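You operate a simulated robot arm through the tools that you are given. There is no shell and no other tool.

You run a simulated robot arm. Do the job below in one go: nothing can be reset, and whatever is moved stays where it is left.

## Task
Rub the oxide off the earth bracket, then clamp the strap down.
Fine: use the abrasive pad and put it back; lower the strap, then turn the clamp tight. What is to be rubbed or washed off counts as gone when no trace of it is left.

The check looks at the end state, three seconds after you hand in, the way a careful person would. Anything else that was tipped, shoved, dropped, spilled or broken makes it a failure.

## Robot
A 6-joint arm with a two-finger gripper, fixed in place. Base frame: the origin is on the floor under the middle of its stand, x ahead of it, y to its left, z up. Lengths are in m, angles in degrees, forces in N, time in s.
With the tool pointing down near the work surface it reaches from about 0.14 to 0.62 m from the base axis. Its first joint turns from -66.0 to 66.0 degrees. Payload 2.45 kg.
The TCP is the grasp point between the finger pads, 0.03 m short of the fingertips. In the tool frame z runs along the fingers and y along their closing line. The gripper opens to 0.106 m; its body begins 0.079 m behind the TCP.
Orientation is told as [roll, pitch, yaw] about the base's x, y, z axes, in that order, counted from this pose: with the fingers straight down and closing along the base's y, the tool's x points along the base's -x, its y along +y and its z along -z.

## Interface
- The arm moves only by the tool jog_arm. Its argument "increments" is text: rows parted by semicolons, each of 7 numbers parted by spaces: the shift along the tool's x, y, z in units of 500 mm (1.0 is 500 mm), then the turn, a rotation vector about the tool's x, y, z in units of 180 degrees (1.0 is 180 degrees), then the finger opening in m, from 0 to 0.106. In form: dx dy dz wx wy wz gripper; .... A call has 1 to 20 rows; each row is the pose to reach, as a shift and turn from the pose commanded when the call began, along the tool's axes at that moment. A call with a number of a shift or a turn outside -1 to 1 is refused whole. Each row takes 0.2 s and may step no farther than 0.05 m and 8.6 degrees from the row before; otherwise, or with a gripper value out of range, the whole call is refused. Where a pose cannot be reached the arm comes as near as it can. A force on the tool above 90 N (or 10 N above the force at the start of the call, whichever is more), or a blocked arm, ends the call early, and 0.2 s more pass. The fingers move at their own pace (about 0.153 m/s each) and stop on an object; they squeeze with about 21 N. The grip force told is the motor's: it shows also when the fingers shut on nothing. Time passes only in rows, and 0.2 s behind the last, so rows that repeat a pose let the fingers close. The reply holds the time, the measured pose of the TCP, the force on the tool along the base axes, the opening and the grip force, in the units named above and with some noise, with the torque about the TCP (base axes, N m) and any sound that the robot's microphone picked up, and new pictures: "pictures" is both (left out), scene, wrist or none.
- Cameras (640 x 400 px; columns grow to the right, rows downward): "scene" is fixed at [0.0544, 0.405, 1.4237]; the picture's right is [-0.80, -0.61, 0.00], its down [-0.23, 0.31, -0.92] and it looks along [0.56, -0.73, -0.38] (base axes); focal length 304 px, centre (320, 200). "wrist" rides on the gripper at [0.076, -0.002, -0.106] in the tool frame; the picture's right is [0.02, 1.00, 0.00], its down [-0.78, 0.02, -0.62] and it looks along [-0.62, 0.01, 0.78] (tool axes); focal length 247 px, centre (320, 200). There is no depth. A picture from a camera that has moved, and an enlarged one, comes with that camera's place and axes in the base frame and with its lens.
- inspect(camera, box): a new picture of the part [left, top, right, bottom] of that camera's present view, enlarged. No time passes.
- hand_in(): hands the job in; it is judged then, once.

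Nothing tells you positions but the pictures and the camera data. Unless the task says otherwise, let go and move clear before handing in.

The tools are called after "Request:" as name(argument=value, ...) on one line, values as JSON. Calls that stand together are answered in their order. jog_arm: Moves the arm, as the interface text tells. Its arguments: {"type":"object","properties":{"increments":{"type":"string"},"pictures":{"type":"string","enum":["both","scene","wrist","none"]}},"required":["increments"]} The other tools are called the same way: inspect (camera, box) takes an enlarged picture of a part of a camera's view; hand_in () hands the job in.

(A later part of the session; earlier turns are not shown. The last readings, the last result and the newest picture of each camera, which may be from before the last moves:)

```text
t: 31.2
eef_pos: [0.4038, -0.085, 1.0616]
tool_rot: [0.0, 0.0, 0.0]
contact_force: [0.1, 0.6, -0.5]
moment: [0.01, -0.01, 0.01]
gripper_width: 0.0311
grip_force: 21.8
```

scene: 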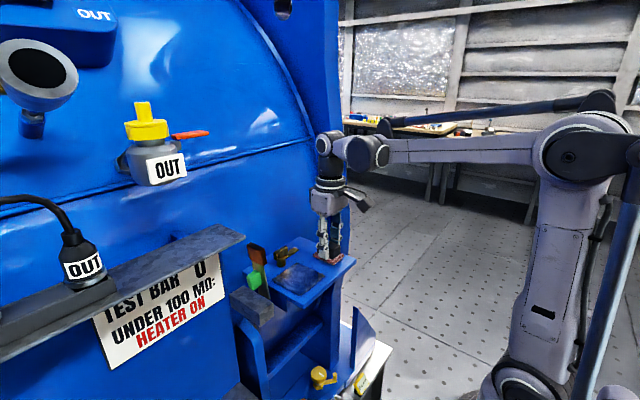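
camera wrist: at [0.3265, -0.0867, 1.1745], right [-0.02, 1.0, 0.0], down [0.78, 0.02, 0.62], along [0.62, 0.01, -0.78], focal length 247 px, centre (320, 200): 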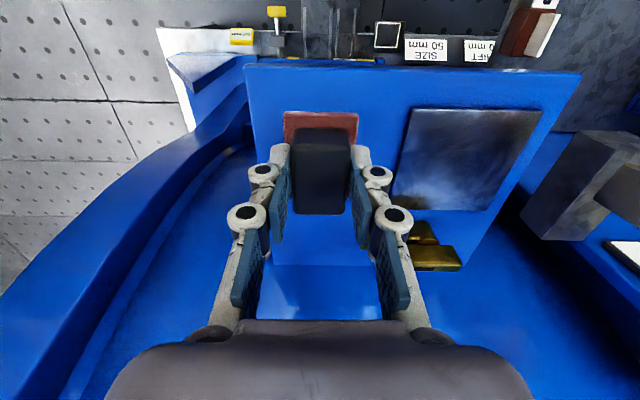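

Request:
jog_arm(increments="0 0 0.002 0 0 0 0.02; 0 0 0.003 0 0 0 0.02; 0 0 0.003 0 0 0 0.02", pictures="wrist")

Request:
inspect(camera="scene", box=[305, 225, 365, 275])

```text
t: 32.0
eef_pos: [0.4006, -0.084, 1.0614]
tool_rot: [0.0, 0.1, 0.0]
contact_force: [0.6, 0.7, -0.6]
moment: [-0.01, -0.04, 0.01]
gripper_width: 0.0313
grip_force: 21.0
camera wrist: at [0.3254, -0.0859, 1.1674], right [-0.02, 1.0, 0.0], down [0.78, 0.02, 0.62], along [0.62, 0.01, -0.78], focal length 247 px, centre (320, 200)
```

wrist: 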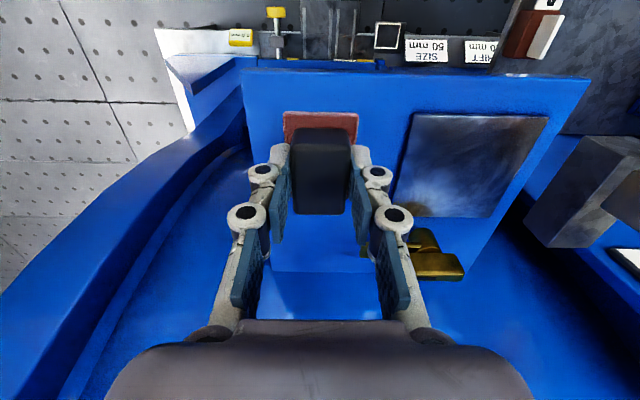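

```text
8.00 times, centred on (335, 250) of scene
camera zoom: at [0.0544, 0.405, 1.4237], right [-0.8, -0.61, 0.0], down [-0.23, 0.31, -0.92], along [0.56, -0.73, -0.38], focal length 2434 px, centre (200, -200)
```

zoom: 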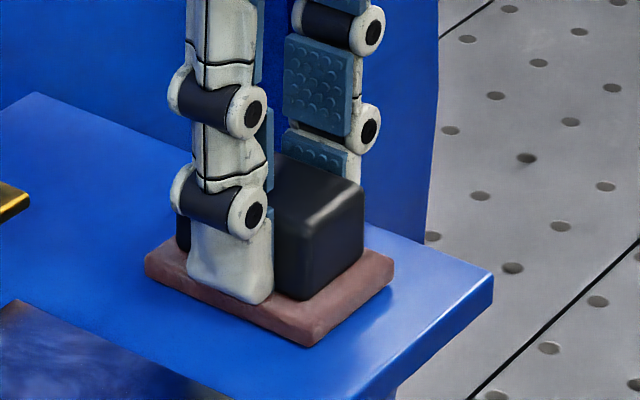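

There's still no contact force, so I'll continue down in half-millimetre steps.

Request:
jog_arm(increments="0 0 0.001 0 0 0 0.02; 0 0 0.002 0 0 0 0.02; 0 0 0.002 0 0 0 0.02", pictures="none")

```text
t: 32.8
eef_pos: [0.4034, -0.0846, 1.0602]
tool_rot: [0.0, 0.0, -0.1]
contact_force: [0.3, 0.3, -0.4]
moment: [0.0, 0.05, -0.03]
gripper_width: 0.0312
grip_force: 21.1
```

Request:
jog_arm(increments="0 0 0.001 0 0 0 0.02; 0 0 0.002 0 0 0 0.02; 0 0 0.002 0 0 0 0.02", pictures="none")

```text
t: 33.6
eef_pos: [0.4032, -0.0863, 1.0595]
tool_rot: [-0.1, -0.1, 0.0]
contact_force: [1.9, -0.3, 4.4]
moment: [0.03, 0.08, 0.01]
gripper_width: 0.0308
grip_force: 21.2
```

Contact at 4.4 N: the pad rests on the shelf. I'll open the fingers and rise straight up.

Request:
jog_arm(increments="0 0 0 0 0 0 0.036; 0 0 0 0 0 0 0.06; 0 0 0 0 0 0 0.06; 0 0 -0.05 0 0 0 0.06; 0 0 -0.1 0 0 0 0.06; 0 0 -0.142 0 0 0 0.06", pictures="both")

Request:
inspect(camera="wrist", box=[240, 60, 400, 160])

Request:
inspect(camera="scene", box=[225, 230, 365, 330])

```text
t: 35.0
eef_pos: [0.4031, -0.0862, 1.1308]
tool_rot: [0.1, 0.0, -0.1]
contact_force: [-0.4, -0.8, -0.5]
moment: [0.02, 0.02, -0.02]
gripper_width: 0.0602
grip_force: 0.1
camera wrist: at [0.3272, -0.0879, 1.2372], right [-0.02, 1.0, 0.0], down [0.78, 0.02, 0.62], along [0.62, 0.01, -0.78], focal length 247 px, centre (320, 200)
```

scene: 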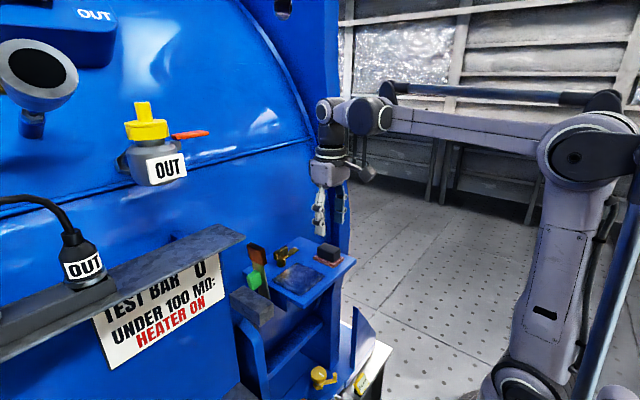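
wrist: 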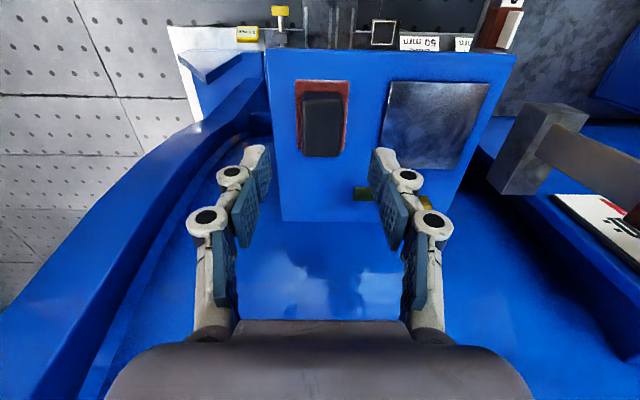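

```text
4.00 times, centred on (320, 110) of wrist
camera zoom: at [0.3272, -0.0879, 1.2372], right [-0.02, 1.0, 0.0], down [0.78, 0.02, 0.62], along [0.62, 0.01, -0.78], focal length 988 px, centre (320, 560)
```

zoom: 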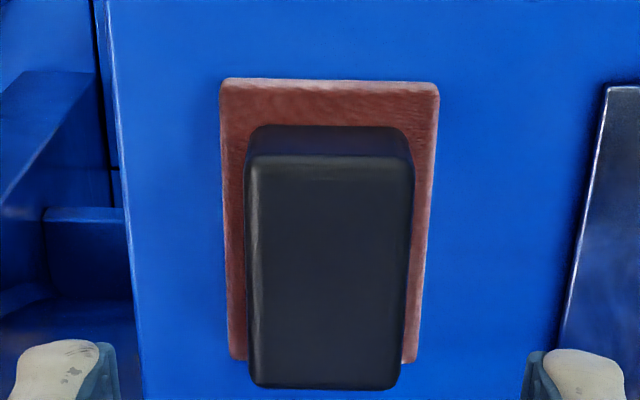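

```text
4.00 times, centred on (295, 280) of scene
camera zoom: at [0.0544, 0.405, 1.4237], right [-0.8, -0.61, 0.0], down [-0.23, 0.31, -0.92], along [0.56, -0.73, -0.38], focal length 1217 px, centre (420, -120)
```

zoom: 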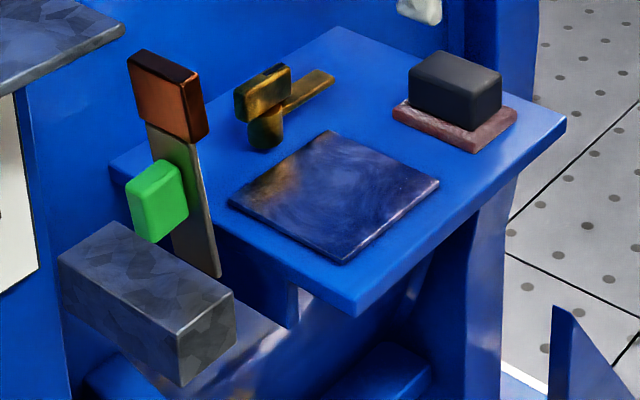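

The pad is back in its original place and upright. Now I move up and over to view the strap from close by, staying clear of it.

Request:
jog_arm(increments="0.04 0 -0.08 0 0 0 0.08; 0.08 0 -0.15 0 0 0 0.106; 0.146 0.03 -0.18 0 0 0 0.106; 0.146 0.12 -0.18 0 0 0 0.106; 0.146 0.21 -0.18 0 0 0 0.106; 0.146 0.3 -0.18 0 0 0 0.106; 0.146 0.39 -0.18 0 0 0 0.106; 0.146 0.412 -0.18 0 0 0 0.106", pictures="both")

Request:
inspect(camera="wrist", box=[240, 100, 400, 260])

Request:
inspect(camera="scene", box=[230, 230, 310, 310])

Request:
inspect(camera="wrist", box=[140, 80, 320, 220])

```text
t: 36.8
eef_pos: [0.3322, 0.1227, 1.2188]
tool_rot: [0.1, 0.0, 0.0]
contact_force: [0.1, 0.5, 0.5]
moment: [0.01, 0.02, -0.02]
gripper_width: 0.106
grip_force: 0.0
camera wrist: at [0.2556, 0.1212, 1.3256], right [-0.02, 1.0, 0.0], down [0.78, 0.02, 0.62], along [0.62, 0.01, -0.78], focal length 247 px, centre (320, 200)
```

scene: 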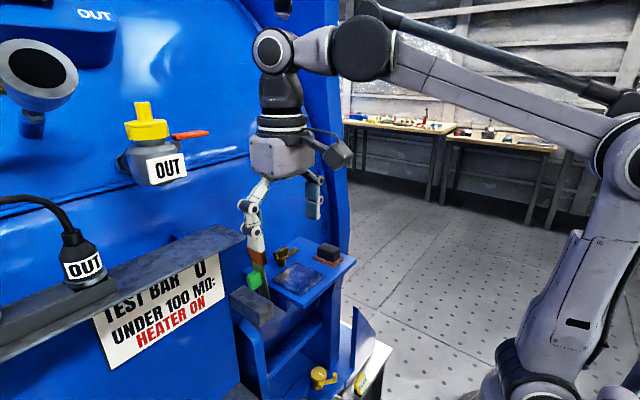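
wrist: 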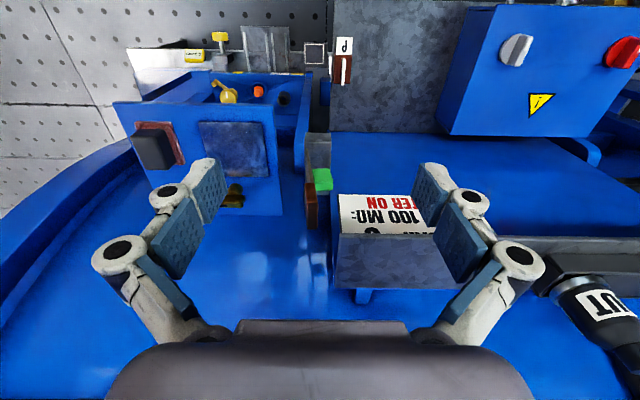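

```text
2.50 times, centred on (320, 180) of wrist
camera zoom: at [0.2556, 0.1212, 1.3256], right [-0.02, 1.0, 0.0], down [0.78, 0.02, 0.62], along [0.62, 0.01, -0.78], focal length 617 px, centre (320, 250)
```

zoom: 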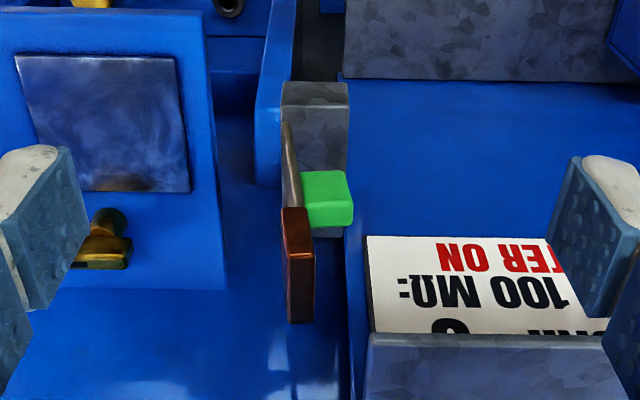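

```text
5.00 times, centred on (270, 270) of scene
camera zoom: at [0.0544, 0.405, 1.4237], right [-0.8, -0.61, 0.0], down [-0.23, 0.31, -0.92], along [0.56, -0.73, -0.38], focal length 1521 px, centre (570, -150)
```

zoom: 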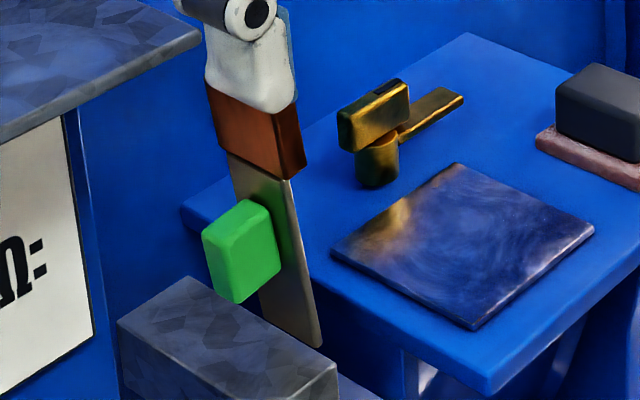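

```text
2.86 times, centred on (230, 150) of wrist
camera zoom: at [0.2556, 0.1212, 1.3256], right [-0.02, 1.0, 0.0], down [0.78, 0.02, 0.62], along [0.62, 0.01, -0.78], focal length 706 px, centre (577, 343)
```

zoom: 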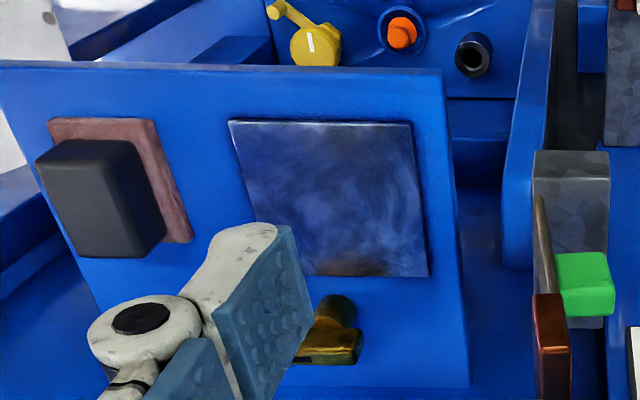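

The strap lug is about x 0.396–0.430, y 0.112–0.122, z 1.121–1.153. The green grip is about x 0.4085–0.422, y 0.116–0.137, z 1.074–1.100. A grey ledge end seems close by on the +y side, so I'll measure it carefully before going near.

Request:
inspect(camera="scene", box=[160, 210, 300, 320])

Request:
inspect(camera="wrist", box=[290, 120, 430, 320])

Request:
inspect(camera="scene", box=[0, 190, 260, 370])

```text
3.64 times, centred on (230, 265) of scene
camera zoom: at [0.0544, 0.405, 1.4237], right [-0.8, -0.61, 0.0], down [-0.23, 0.31, -0.92], along [0.56, -0.73, -0.38], focal length 1106 px, centre (647, -36)
```

zoom: 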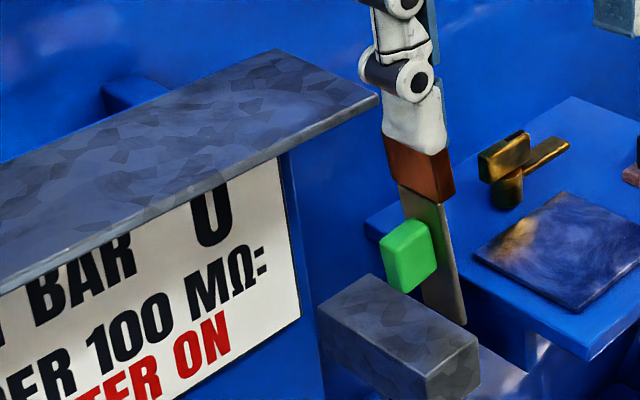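

```text
2.00 times, centred on (360, 220) of wrist
camera zoom: at [0.2556, 0.1212, 1.3256], right [-0.02, 1.0, 0.0], down [0.78, 0.02, 0.62], along [0.62, 0.01, -0.78], focal length 494 px, centre (240, 160)
```

zoom: 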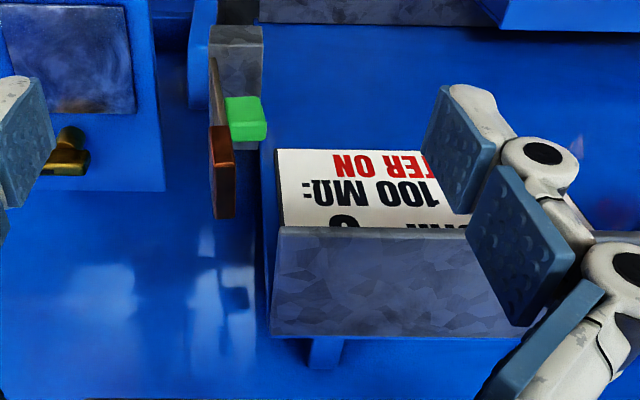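

```text
2.22 times, centred on (130, 280) of scene
camera zoom: at [0.0544, 0.405, 1.4237], right [-0.8, -0.61, 0.0], down [-0.23, 0.31, -0.92], along [0.56, -0.73, -0.38], focal length 676 px, centre (742, 22)
```

zoom: 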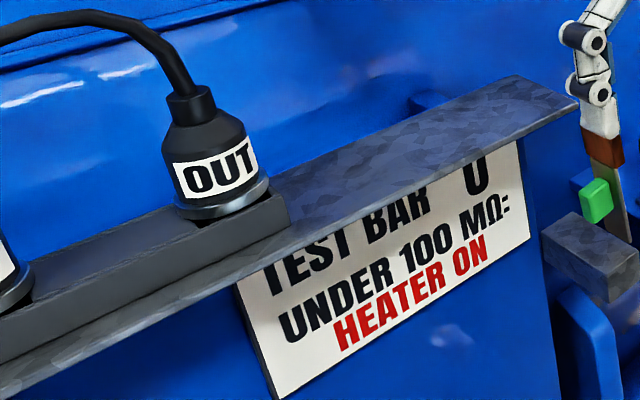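

The ledge end is at about x ≥ 0.407, y ≥ 0.141, z ≈ 1.18, so there isn't room to grip the green part from straight above. Instead I'll tilt the tool 40° so the fingers point forward and down. They can then come in front of the ledge and straddle the lug along y.

Request:
jog_arm(increments="0 -0.011 0 0 -0.0444 0 0.08; 0 -0.011 0 0 -0.0888 0 0.06; 0 -0.011 0 0 -0.1332 0 0.05; 0 -0.011 0 0 -0.1776 0 0.05; 0 -0.011 0 0 -0.222 0 0.05; 0 -0.011 0 0 -0.222 0 0.05", pictures="both")

Request:
inspect(camera="wrist", box=[220, 120, 420, 300])

Request:
inspect(camera="scene", box=[200, 130, 360, 310])

```text
t: 38.2
eef_pos: [0.3299, 0.1153, 1.2182]
tool_rot: [0.0, -40.1, 0.0]
contact_force: [-0.1, 0.0, 0.3]
moment: [0.03, 0.02, -0.03]
gripper_width: 0.05
grip_force: 0.1
camera wrist: at [0.2025, 0.1136, 1.2509], right [-0.02, 1.0, -0.01], down [0.2, 0.02, 0.98], along [0.98, 0.01, -0.2], focal length 247 px, centre (320, 200)
```

scene: 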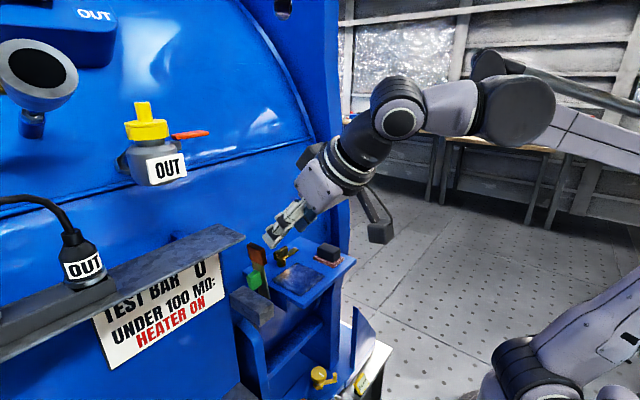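
wrist: 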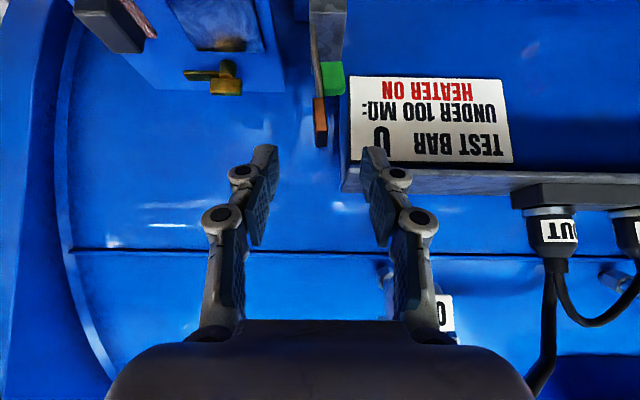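

```text
2.22 times, centred on (320, 210) of wrist
camera zoom: at [0.2025, 0.1136, 1.2509], right [-0.02, 1.0, -0.01], down [0.2, 0.02, 0.98], along [0.98, 0.01, -0.2], focal length 549 px, centre (320, 178)
```

zoom: 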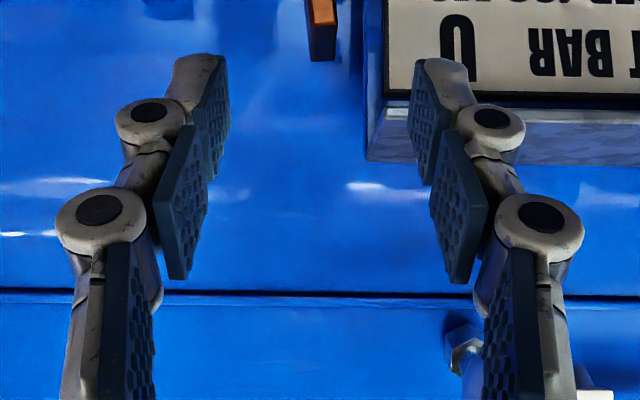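

```text
2.22 times, centred on (280, 220) of scene
camera zoom: at [0.0543, 0.405, 1.4237], right [-0.8, -0.61, 0.0], down [-0.23, 0.31, -0.92], along [0.56, -0.73, -0.38], focal length 676 px, centre (409, 156)
```

zoom: 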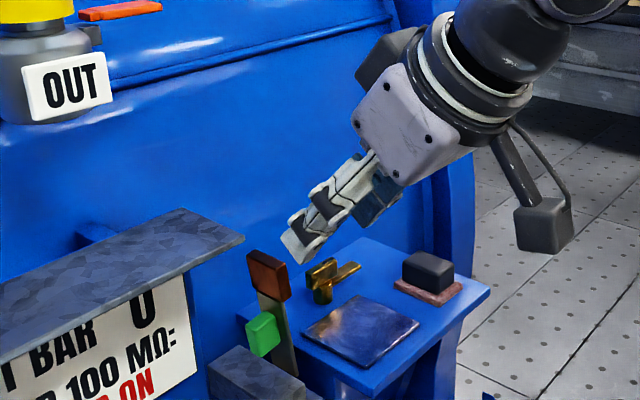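

The view confirms the ledge lip at x≈0.407, z≈1.178, and the lug lines up between the fingers. I'll slide forward along the finger axis to straddle the lug.

Request:
jog_arm(increments="0 0.002 0.06 0 0 0 0.05; 0 0.003 0.12 0 0 0 0.05; 0 0.003 0.16 0 0 0 0.05; 0 0.003 0.183 0 0 0 0.05", pictures="both")

Request:
inspect(camera="wrist", box=[220, 60, 420, 220])

Request:
inspect(camera="scene", box=[220, 180, 340, 300])

```text
t: 39.2
eef_pos: [0.3894, 0.1161, 1.1486]
tool_rot: [0.0, -40.0, -0.1]
contact_force: [-0.8, -0.4, -0.2]
moment: [0.0, -0.04, -0.01]
gripper_width: 0.0499
grip_force: 0.0
camera wrist: at [0.261, 0.115, 1.1818], right [-0.02, 1.0, -0.01], down [0.2, 0.02, 0.98], along [0.98, 0.01, -0.2], focal length 247 px, centre (320, 200)
```

scene: 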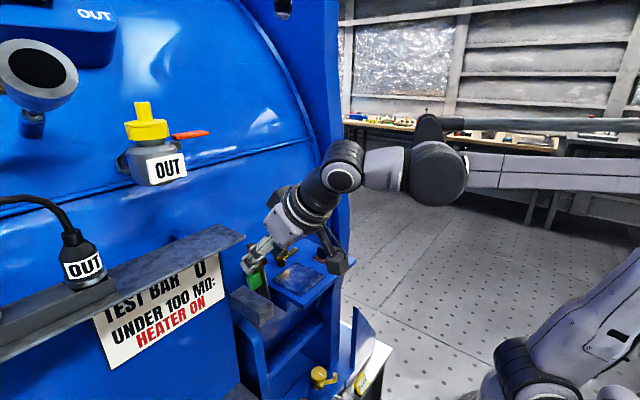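
wrist: 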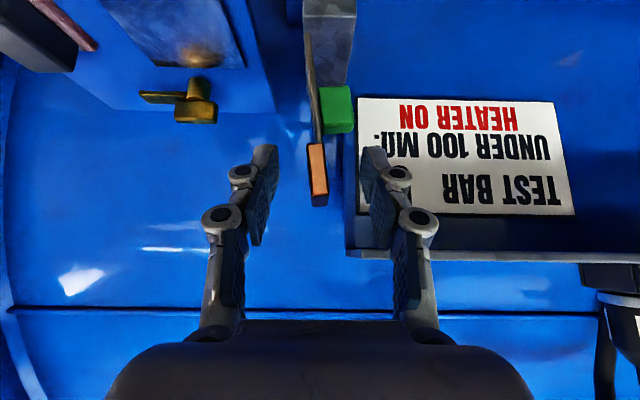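

```text
2.50 times, centred on (320, 140) of wrist
camera zoom: at [0.261, 0.115, 1.1818], right [-0.02, 1.0, -0.01], down [0.2, 0.02, 0.98], along [0.98, 0.01, -0.2], focal length 617 px, centre (320, 350)
```

zoom: 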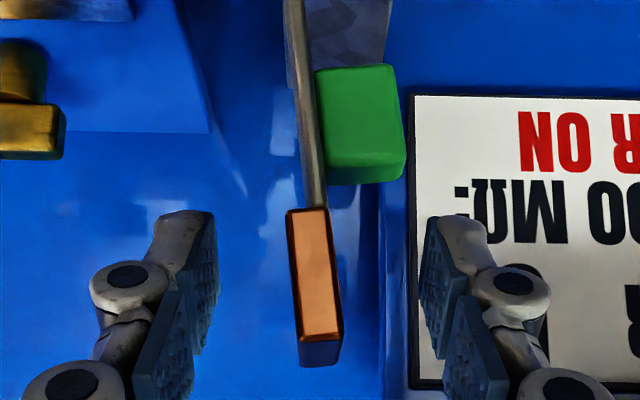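

```text
3.33 times, centred on (280, 240) of scene
camera zoom: at [0.0544, 0.405, 1.4237], right [-0.8, -0.61, 0.0], down [-0.23, 0.31, -0.92], along [0.56, -0.73, -0.38], focal length 1014 px, centre (453, 67)
```

zoom: 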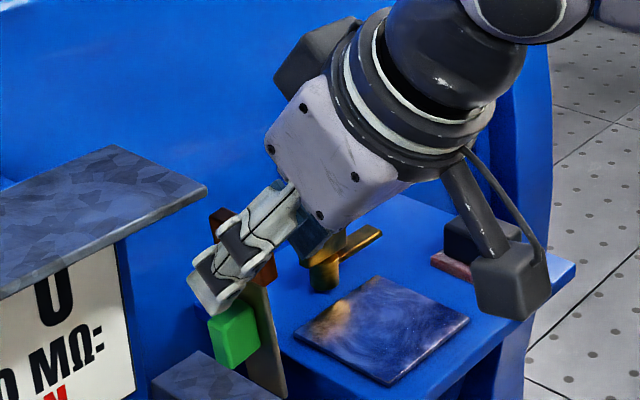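

The strap leans about 5° back past vertical, hinged near (y 0.106, z 1.03), so its lug should land near y≈0, in line with the clamp. I'll narrow the gap and move slowly towards -y, so one finger pushes the lug and the other can catch it.

Request:
jog_arm(increments="0 0 0 0 0 0 0.036; 0 -0.016 0 0 0 0 0.034; 0 -0.032 0 0 0 0 0.034; 0 -0.048 0 0 0 0 0.034; 0 -0.064 0 0 0 0 0.034; 0 -0.08 0 0 0 0 0.034; 0 -0.08 0 0 0 0 0.034", pictures="both")

Request:
inspect(camera="wrist", box=[220, 60, 420, 220])

Request:
inspect(camera="scene", box=[220, 180, 340, 300])

```text
t: 40.8
eef_pos: [0.3893, 0.0763, 1.1507]
tool_rot: [0.0, -40.0, 0.1]
contact_force: [-0.6, -0.1, 0.7]
moment: [0.02, -0.03, 0.02]
gripper_width: 0.0342
grip_force: 0.7
camera wrist: at [0.2624, 0.0754, 1.1829], right [-0.02, 1.0, -0.01], down [0.2, 0.02, 0.98], along [0.98, 0.01, -0.2], focal length 247 px, centre (320, 200)
```

scene: 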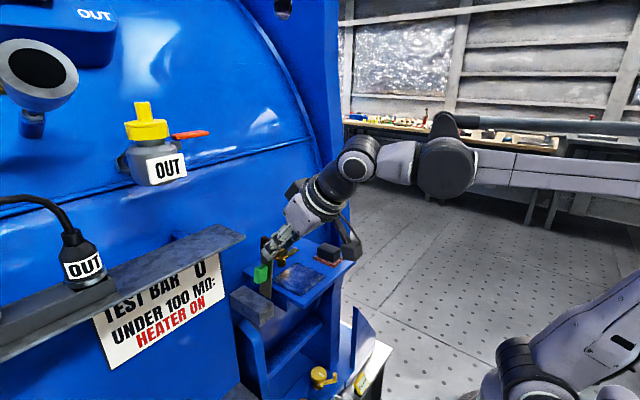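
wrist: 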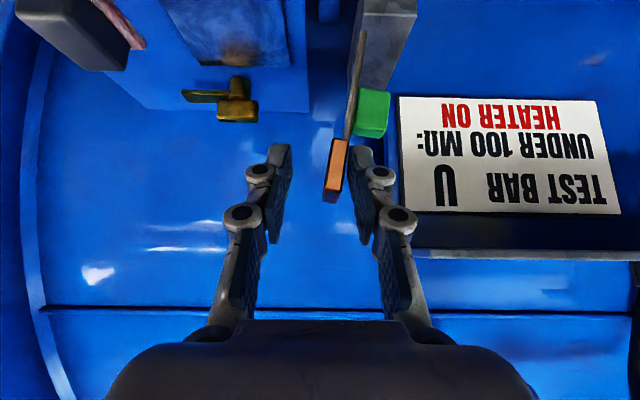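

```text
2.50 times, centred on (320, 140) of wrist
camera zoom: at [0.2624, 0.0754, 1.1829], right [-0.02, 1.0, -0.01], down [0.2, 0.02, 0.98], along [0.98, 0.01, -0.2], focal length 617 px, centre (320, 350)
```

zoom: 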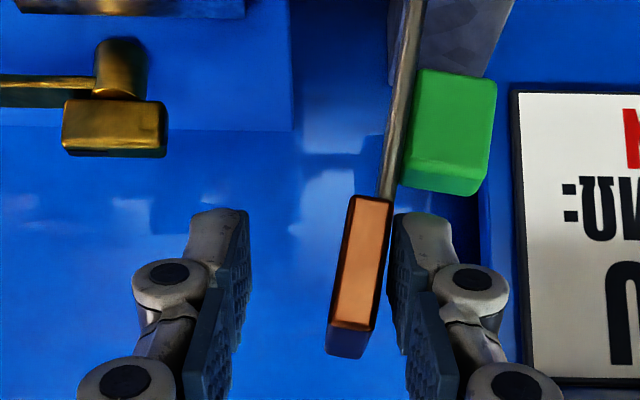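

```text
3.33 times, centred on (280, 240) of scene
camera zoom: at [0.0544, 0.405, 1.4237], right [-0.8, -0.61, 0.0], down [-0.23, 0.31, -0.92], along [0.56, -0.73, -0.38], focal length 1014 px, centre (453, 67)
```

zoom: 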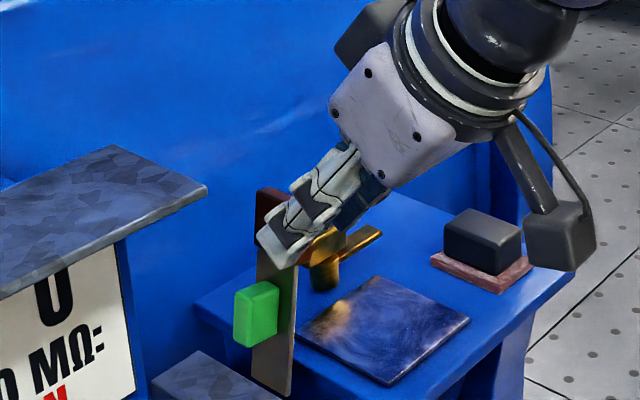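

The strap follows and holds where it is pushed, with little force. I'll push it on to about 45°, lowering the fingers slightly along the arc.

Request:
jog_arm(increments="0 -0.02 0 0 0 0 0.034; 0 -0.04 0 0 0 0 0.034; 0 -0.06 0 0 0 0 0.034; 0.003 -0.075 0.004 0 0 0 0.034; 0.007 -0.09 0.008 0 0 0 0.034; 0.011 -0.103 0.013 0 0 0 0.034; 0.014 -0.114 0.017 0 0 0 0.034; 0.014 -0.114 0.017 0 0 0 0.034", pictures="both")

Request:
inspect(camera="wrist", box=[220, 60, 420, 220])

Request:
inspect(camera="scene", box=[220, 180, 340, 300])

```text
t: 42.6
eef_pos: [0.3896, 0.0202, 1.1355]
tool_rot: [0.0, -40.0, 0.1]
contact_force: [0.1, 0.2, 0.4]
moment: [0.01, 0.03, 0.0]
gripper_width: 0.0341
grip_force: 0.0
camera wrist: at [0.2624, 0.0198, 1.1691], right [-0.02, 1.0, -0.01], down [0.2, 0.02, 0.98], along [0.98, 0.01, -0.2], focal length 247 px, centre (320, 200)
```

scene: 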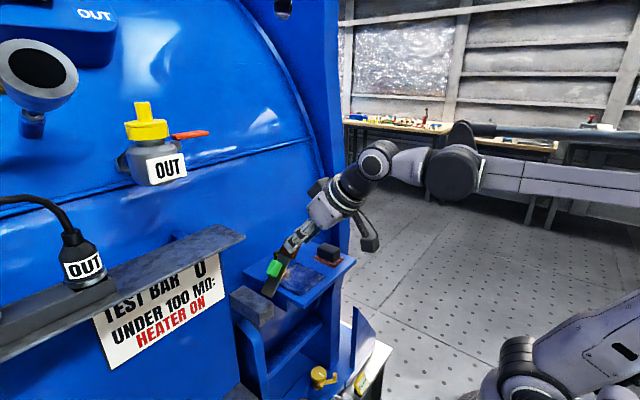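
wrist: 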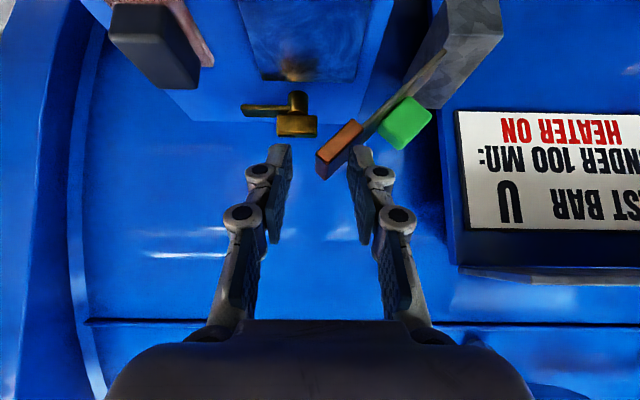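

```text
2.50 times, centred on (320, 140) of wrist
camera zoom: at [0.2624, 0.0198, 1.1691], right [-0.02, 1.0, -0.01], down [0.2, 0.02, 0.98], along [0.98, 0.01, -0.2], focal length 617 px, centre (320, 350)
```

zoom: 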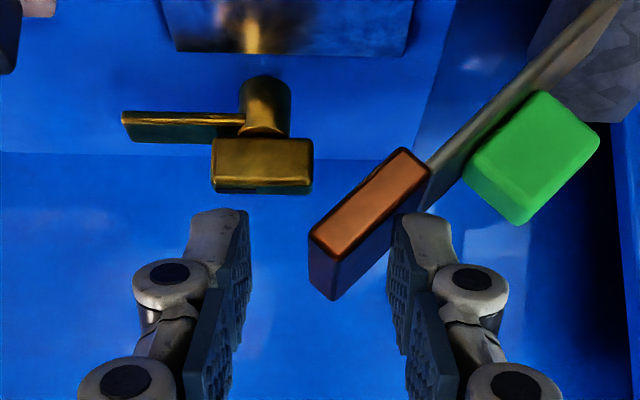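

```text
3.33 times, centred on (280, 240) of scene
camera zoom: at [0.0544, 0.405, 1.4237], right [-0.8, -0.61, 0.0], down [-0.23, 0.31, -0.92], along [0.56, -0.73, -0.38], focal length 1014 px, centre (453, 67)
```

zoom: 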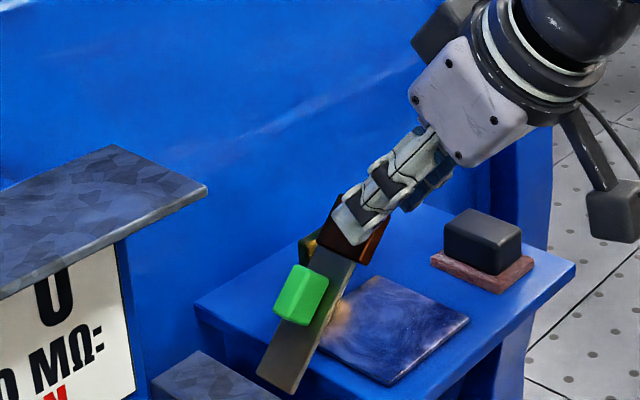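

The strap stands at about 45°, held by hinge friction. I'll keep pushing it down along its arc to about 75°.

Request:
jog_arm(increments="0.008 -0.013 0.009 0 0 0 0.034; 0.016 -0.026 0.018 0 0 0 0.034; 0.023 -0.038 0.028 0 0 0 0.034; 0.031 -0.046 0.037 0 0 0 0.034; 0.038 -0.052 0.045 0 0 0 0.034; 0.045 -0.057 0.054 0 0 0 0.034; 0.052 -0.062 0.062 0 0 0 0.034; 0.052 -0.062 0.062 0 0 0 0.034", pictures="both")

Request:
inspect(camera="wrist", box=[220, 60, 420, 220])

Request:
inspect(camera="scene", box=[240, 200, 360, 320])

```text
t: 44.4
eef_pos: [0.3889, -0.0112, 1.0989]
tool_rot: [0.0, -40.0, 0.1]
contact_force: [0.4, 0.6, 0.6]
moment: [0.0, 0.0, 0.0]
gripper_width: 0.0342
grip_force: 0.1
camera wrist: at [0.2607, -0.0121, 1.1305], right [-0.02, 1.0, -0.01], down [0.2, 0.02, 0.98], along [0.98, 0.01, -0.2], focal length 247 px, centre (320, 200)
```

scene: 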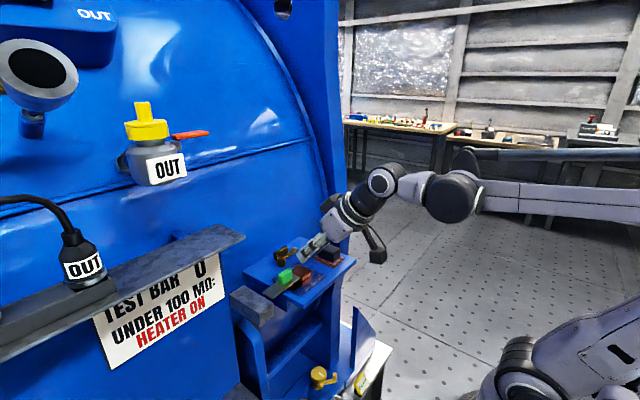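
wrist: 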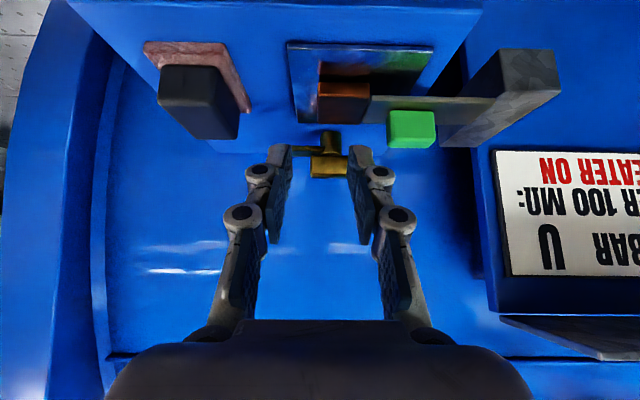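

```text
2.50 times, centred on (320, 140) of wrist
camera zoom: at [0.2607, -0.0121, 1.1305], right [-0.02, 1.0, -0.01], down [0.2, 0.02, 0.98], along [0.98, 0.01, -0.2], focal length 617 px, centre (320, 350)
```

zoom: 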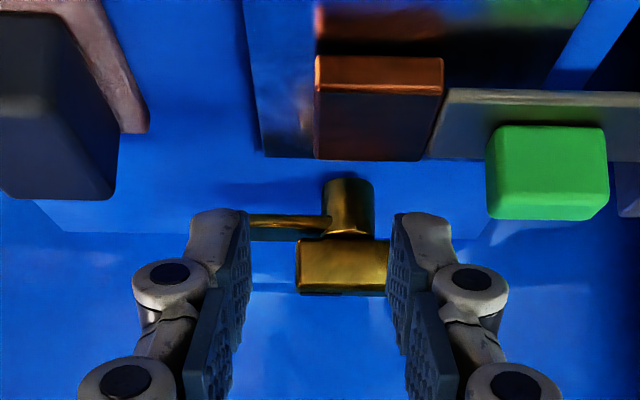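

```text
3.33 times, centred on (300, 260) of scene
camera zoom: at [0.0544, 0.405, 1.4237], right [-0.8, -0.61, 0.0], down [-0.23, 0.31, -0.92], along [0.56, -0.73, -0.38], focal length 1014 px, centre (387, 0)
```

zoom: 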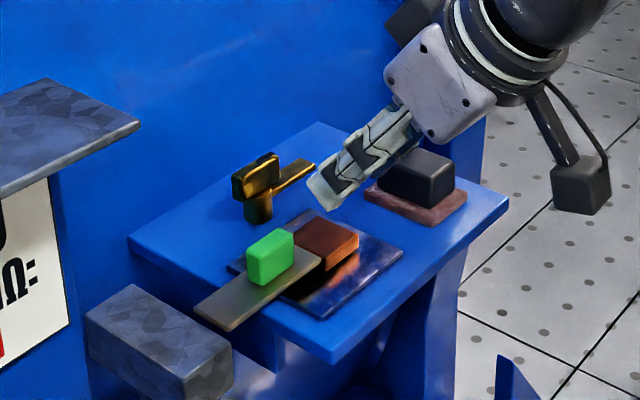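

The strap came down by itself past 60° and now lies nearly flat over the plate, without touching the fingers hard. I'll back off along the finger axis and look closely at how it sits.

Request:
jog_arm(increments="0 0 -0.06 0 0 0 0.034; 0 0 -0.12 0 0 0 0.034; 0 0 -0.16 0 0 0 0.034", pictures="both")

Request:
inspect(camera="wrist", box=[240, 40, 440, 150])

Request:
inspect(camera="scene", box=[250, 240, 350, 310])

```text
t: 45.2
eef_pos: [0.3373, -0.0116, 1.1579]
tool_rot: [-0.1, -40.0, 0.0]
contact_force: [-0.8, -0.6, 0.5]
moment: [0.0, 0.03, 0.04]
gripper_width: 0.0341
grip_force: 0.1
camera wrist: at [0.2106, -0.0127, 1.1923], right [-0.02, 1.0, -0.01], down [0.2, 0.02, 0.98], along [0.98, 0.01, -0.2], focal length 247 px, centre (320, 200)
```

scene: 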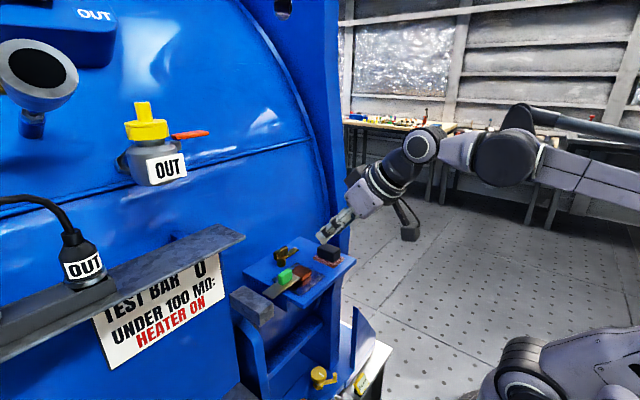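
wrist: 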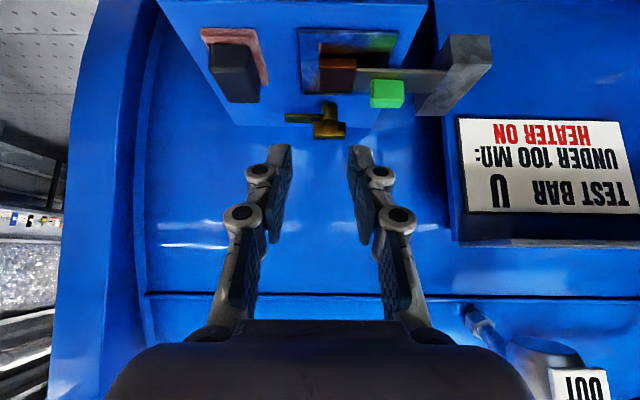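

```text
3.20 times, centred on (340, 95) of wrist
camera zoom: at [0.2106, -0.0127, 1.1923], right [-0.02, 1.0, -0.01], down [0.2, 0.02, 0.98], along [0.98, 0.01, -0.2], focal length 790 px, centre (256, 536)
```

zoom: 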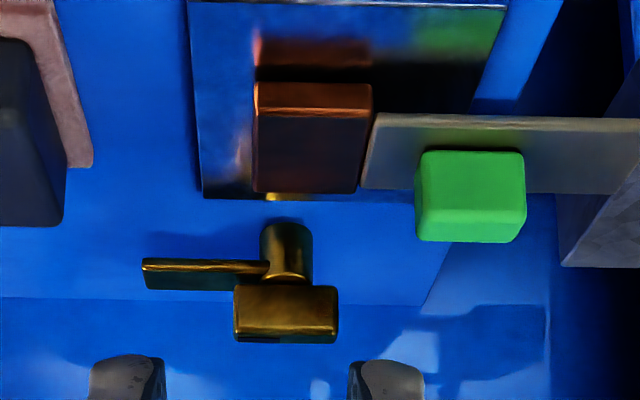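

```text
5.71 times, centred on (300, 275) of scene
camera zoom: at [0.0544, 0.405, 1.4237], right [-0.8, -0.61, 0.0], down [-0.23, 0.31, -0.92], along [0.56, -0.73, -0.38], focal length 1739 px, centre (434, -229)
```

zoom: 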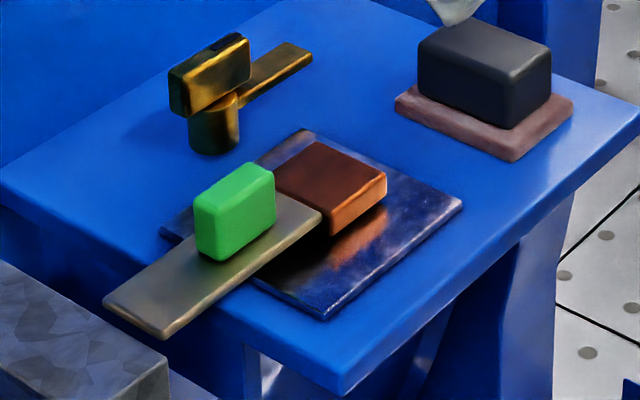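

The strap lies flat with its lug over the plate, though my estimate leaves a gap of 2–3 mm under it. I'll turn the tool upright, close the fingers and press the lug down gently to check that it's seated.

Request:
jog_arm(increments="0 0 0 0 0.0444 0 0.02; 0 0 0 0 0.0888 0 0.0; 0 0 0 0 0.1332 0 0.0; 0 0 0 0 0.1776 0 0.0; 0 0 0 0 0.222 0 0.0; -0.014 0.006 0.062 0 0.222 0 0.0; -0.028 0.012 0.124 0 0.222 0 0.0; -0.0414 0.017 0.186 0 0.222 0 0.0; -0.0414 0.017 0.186 0 0.222 0 0.0", pictures="both")

Request:
inspect(camera="scene", box=[240, 210, 360, 310])

Request:
inspect(camera="wrist", box=[240, 60, 440, 220])

```text
t: 47.2
eef_pos: [0.4126, -0.0035, 1.1014]
tool_rot: [0.0, 0.1, 0.0]
contact_force: [0.4, -0.1, -0.3]
moment: [-0.01, 0.01, 0.0]
gripper_width: 0.0001
grip_force: 21.1
camera wrist: at [0.3359, -0.0044, 1.2088], right [-0.02, 1.0, 0.0], down [0.78, 0.02, 0.62], along [0.62, 0.01, -0.78], focal length 247 px, centre (320, 200)
```

scene: 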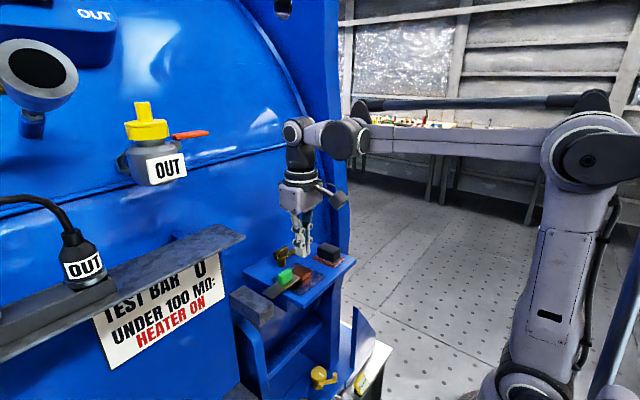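
wrist: 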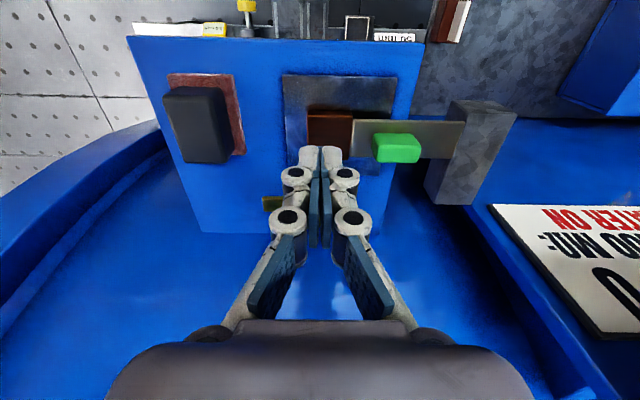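

```text
4.00 times, centred on (300, 260) of scene
camera zoom: at [0.0544, 0.405, 1.4237], right [-0.8, -0.61, 0.0], down [-0.23, 0.31, -0.92], along [0.56, -0.73, -0.38], focal length 1217 px, centre (400, -40)
```

zoom: 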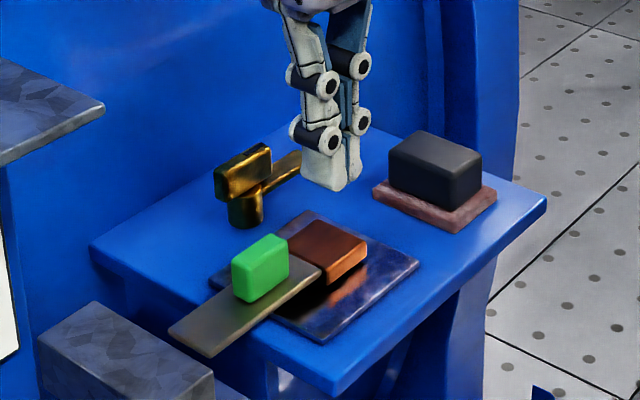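

```text
2.50 times, centred on (340, 140) of wrist
camera zoom: at [0.3359, -0.0044, 1.2088], right [-0.02, 1.0, 0.0], down [0.78, 0.02, 0.62], along [0.62, 0.01, -0.78], focal length 617 px, centre (270, 350)
```

zoom: 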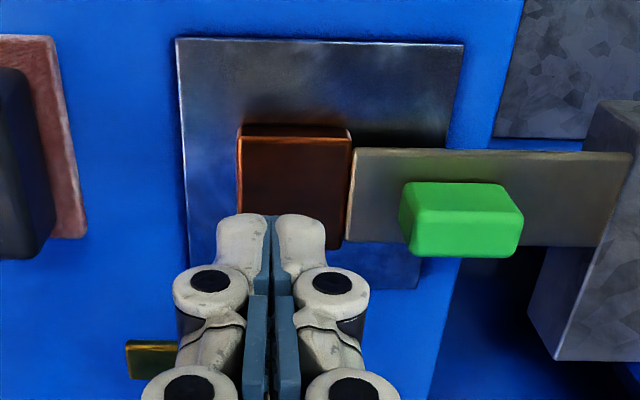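

The lug spans about y -0.013 to 0.018, with its top near z 1.038. I'll bring the closed fingertips down onto it in small steps and read the force.

Request:
jog_arm(increments="0 0.006 0.03 0 0 0 0; 0 0.01 0.05 0 0 0 0; 0 0.01 0.058 0 0 0 0; 0 0.01 0.058 0 0 0 0", pictures="none")

```text
t: 48.2
eef_pos: [0.4137, 0.002, 1.0714]
tool_rot: [0.0, 0.1, 0.1]
contact_force: [-0.2, 0.8, 0.6]
moment: [-0.02, -0.03, -0.02]
gripper_width: 0.0
grip_force: 20.9
```

Request:
jog_arm(increments="0 0 0.002 0 0 0 0; 0 0 0.004 0 0 0 0; 0 0 0.004 0 0 0 0", pictures="none")

```text
t: 49.0
eef_pos: [0.4134, 0.0022, 1.0703]
tool_rot: [-0.1, 0.0, 0.1]
contact_force: [-0.5, 0.3, -0.6]
moment: [0.03, 0.02, -0.02]
gripper_width: 0.0
grip_force: 20.3
```

Request:
jog_arm(increments="0 0 0.002 0 0 0 0; 0 0 0.004 0 0 0 0; 0 0 0.004 0 0 0 0", pictures="none")

```text
t: 49.8
eef_pos: [0.4131, 0.003, 1.0669]
tool_rot: [0.0, 0.0, 0.0]
contact_force: [-0.9, -0.3, -0.3]
moment: [-0.04, 0.0, 0.02]
gripper_width: 0.0
grip_force: 21.1
```

Request:
jog_arm(increments="0 0 0.001 0 0 0 0; 0 0 0.002 0 0 0 0; 0 0 0.003 0 0 0 0; 0 0 0.003 0 0 0 0", pictures="scene")

Request:
inspect(camera="scene", box=[260, 240, 340, 300])

```text
t: 50.8
eef_pos: [0.4125, 0.0026, 1.0663]
tool_rot: [0.0, 0.0, 0.1]
contact_force: [-0.1, -0.9, 0.0]
moment: [-0.02, 0.0, -0.01]
gripper_width: 0.0
grip_force: 21.2
```

scene: 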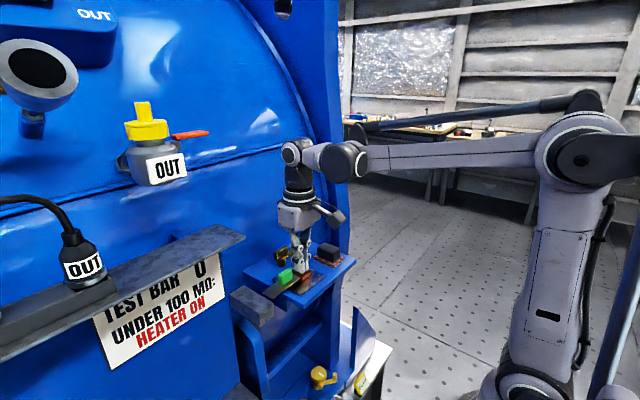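

```text
6.67 times, centred on (300, 270) of scene
camera zoom: at [0.0544, 0.405, 1.4237], right [-0.8, -0.61, 0.0], down [-0.23, 0.31, -0.92], along [0.56, -0.73, -0.38], focal length 2029 px, centre (453, -267)
```

zoom: 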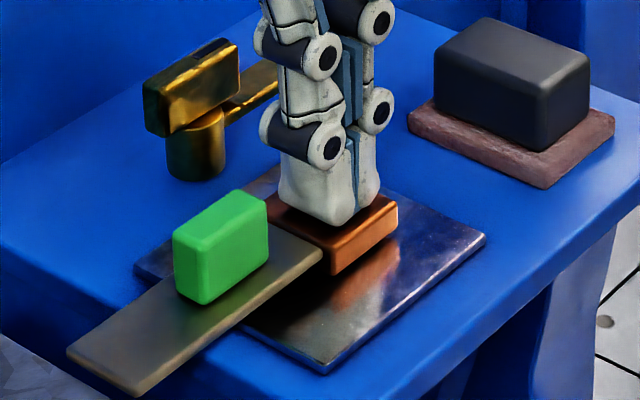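

Request:
jog_arm(increments="0 0 0.001 0 0 0 0; 0 0 0.002 0 0 0 0; 0 0 0.002 0 0 0 0; 0 0 0.002 0 0 0 0", pictures="none")

```text
t: 51.8
eef_pos: [0.4128, 0.003, 1.065]
tool_rot: [0.0, 0.0, -0.1]
contact_force: [-0.8, -0.6, 0.9]
moment: [-0.02, 0.01, -0.03]
gripper_width: 0.0061
grip_force: 28.7
```

The finger opening changed unexpectedly, from 0 to 0.006. I'll look before doing anything more.

Request:
inspect(camera="scene", box=[270, 235, 330, 290])

Request:
inspect(camera="wrist", box=[240, 60, 440, 260])

```text
7.27 times, centred on (300, 262) of scene
camera zoom: at [0.0543, 0.405, 1.4237], right [-0.8, -0.61, 0.0], down [-0.23, 0.31, -0.92], along [0.56, -0.73, -0.38], focal length 2213 px, centre (466, -254)
```

zoom: 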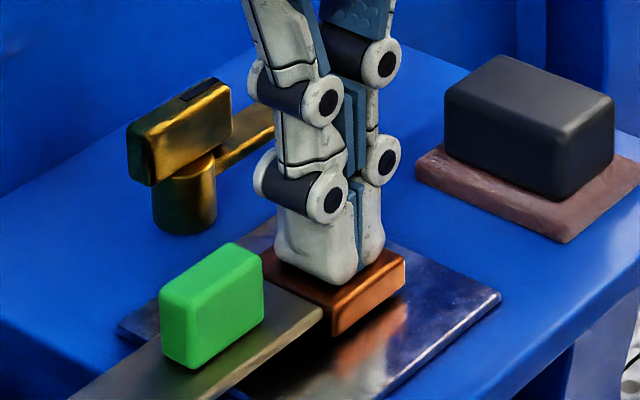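

```text
2.00 times, centred on (340, 160) of wrist
camera zoom: at [0.3364, 0.0012, 1.1715], right [-0.02, 1.0, 0.0], down [0.78, 0.02, 0.62], along [0.62, 0.01, -0.78], focal length 494 px, centre (280, 280)
```

zoom: 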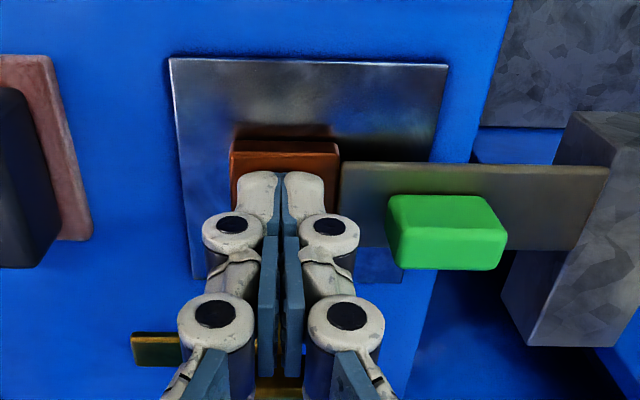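

The tips are resting on the lug and were spread slightly by it; the lug doesn't give, so it's seated on the plate. I'll lift off straight up and check everything.

Request:
jog_arm(increments="0 0 -0.01 0 0 0 0.006; 0 0 -0.04 0 0 0 0; 0 0 -0.1 0 0 0 0; 0 0 -0.16 0 0 0 0", pictures="both")

Request:
inspect(camera="wrist", box=[240, 60, 440, 220])

Request:
inspect(camera="scene", box=[250, 240, 350, 310])

```text
t: 52.8
eef_pos: [0.4121, 0.0013, 1.1435]
tool_rot: [0.1, 0.0, 0.0]
contact_force: [-0.6, 0.1, -0.3]
moment: [-0.01, 0.0, 0.03]
gripper_width: 0.0
grip_force: 21.2
camera wrist: at [0.3356, 0.0017, 1.2502], right [-0.02, 1.0, 0.0], down [0.78, 0.02, 0.62], along [0.62, 0.01, -0.78], focal length 247 px, centre (320, 200)
```

scene: 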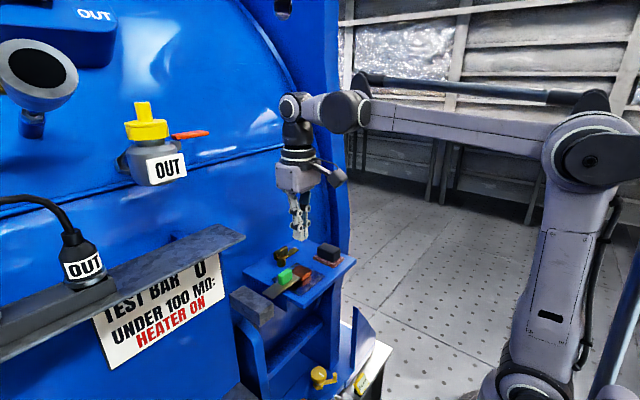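
wrist: 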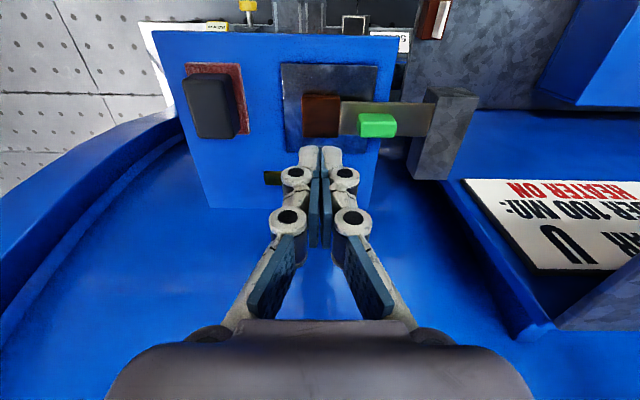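

```text
2.50 times, centred on (340, 140) of wrist
camera zoom: at [0.3356, 0.0017, 1.2502], right [-0.02, 1.0, 0.0], down [0.78, 0.02, 0.62], along [0.62, 0.01, -0.78], focal length 617 px, centre (270, 350)
```

zoom: 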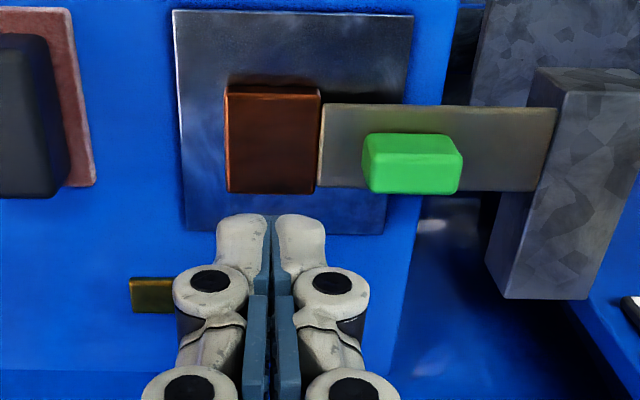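

```text
5.71 times, centred on (300, 275) of scene
camera zoom: at [0.0543, 0.405, 1.4237], right [-0.8, -0.61, 0.0], down [-0.23, 0.31, -0.92], along [0.56, -0.73, -0.38], focal length 1739 px, centre (434, -229)
```

zoom: 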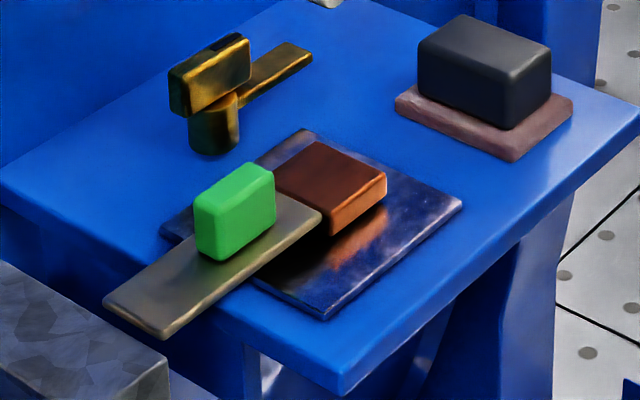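

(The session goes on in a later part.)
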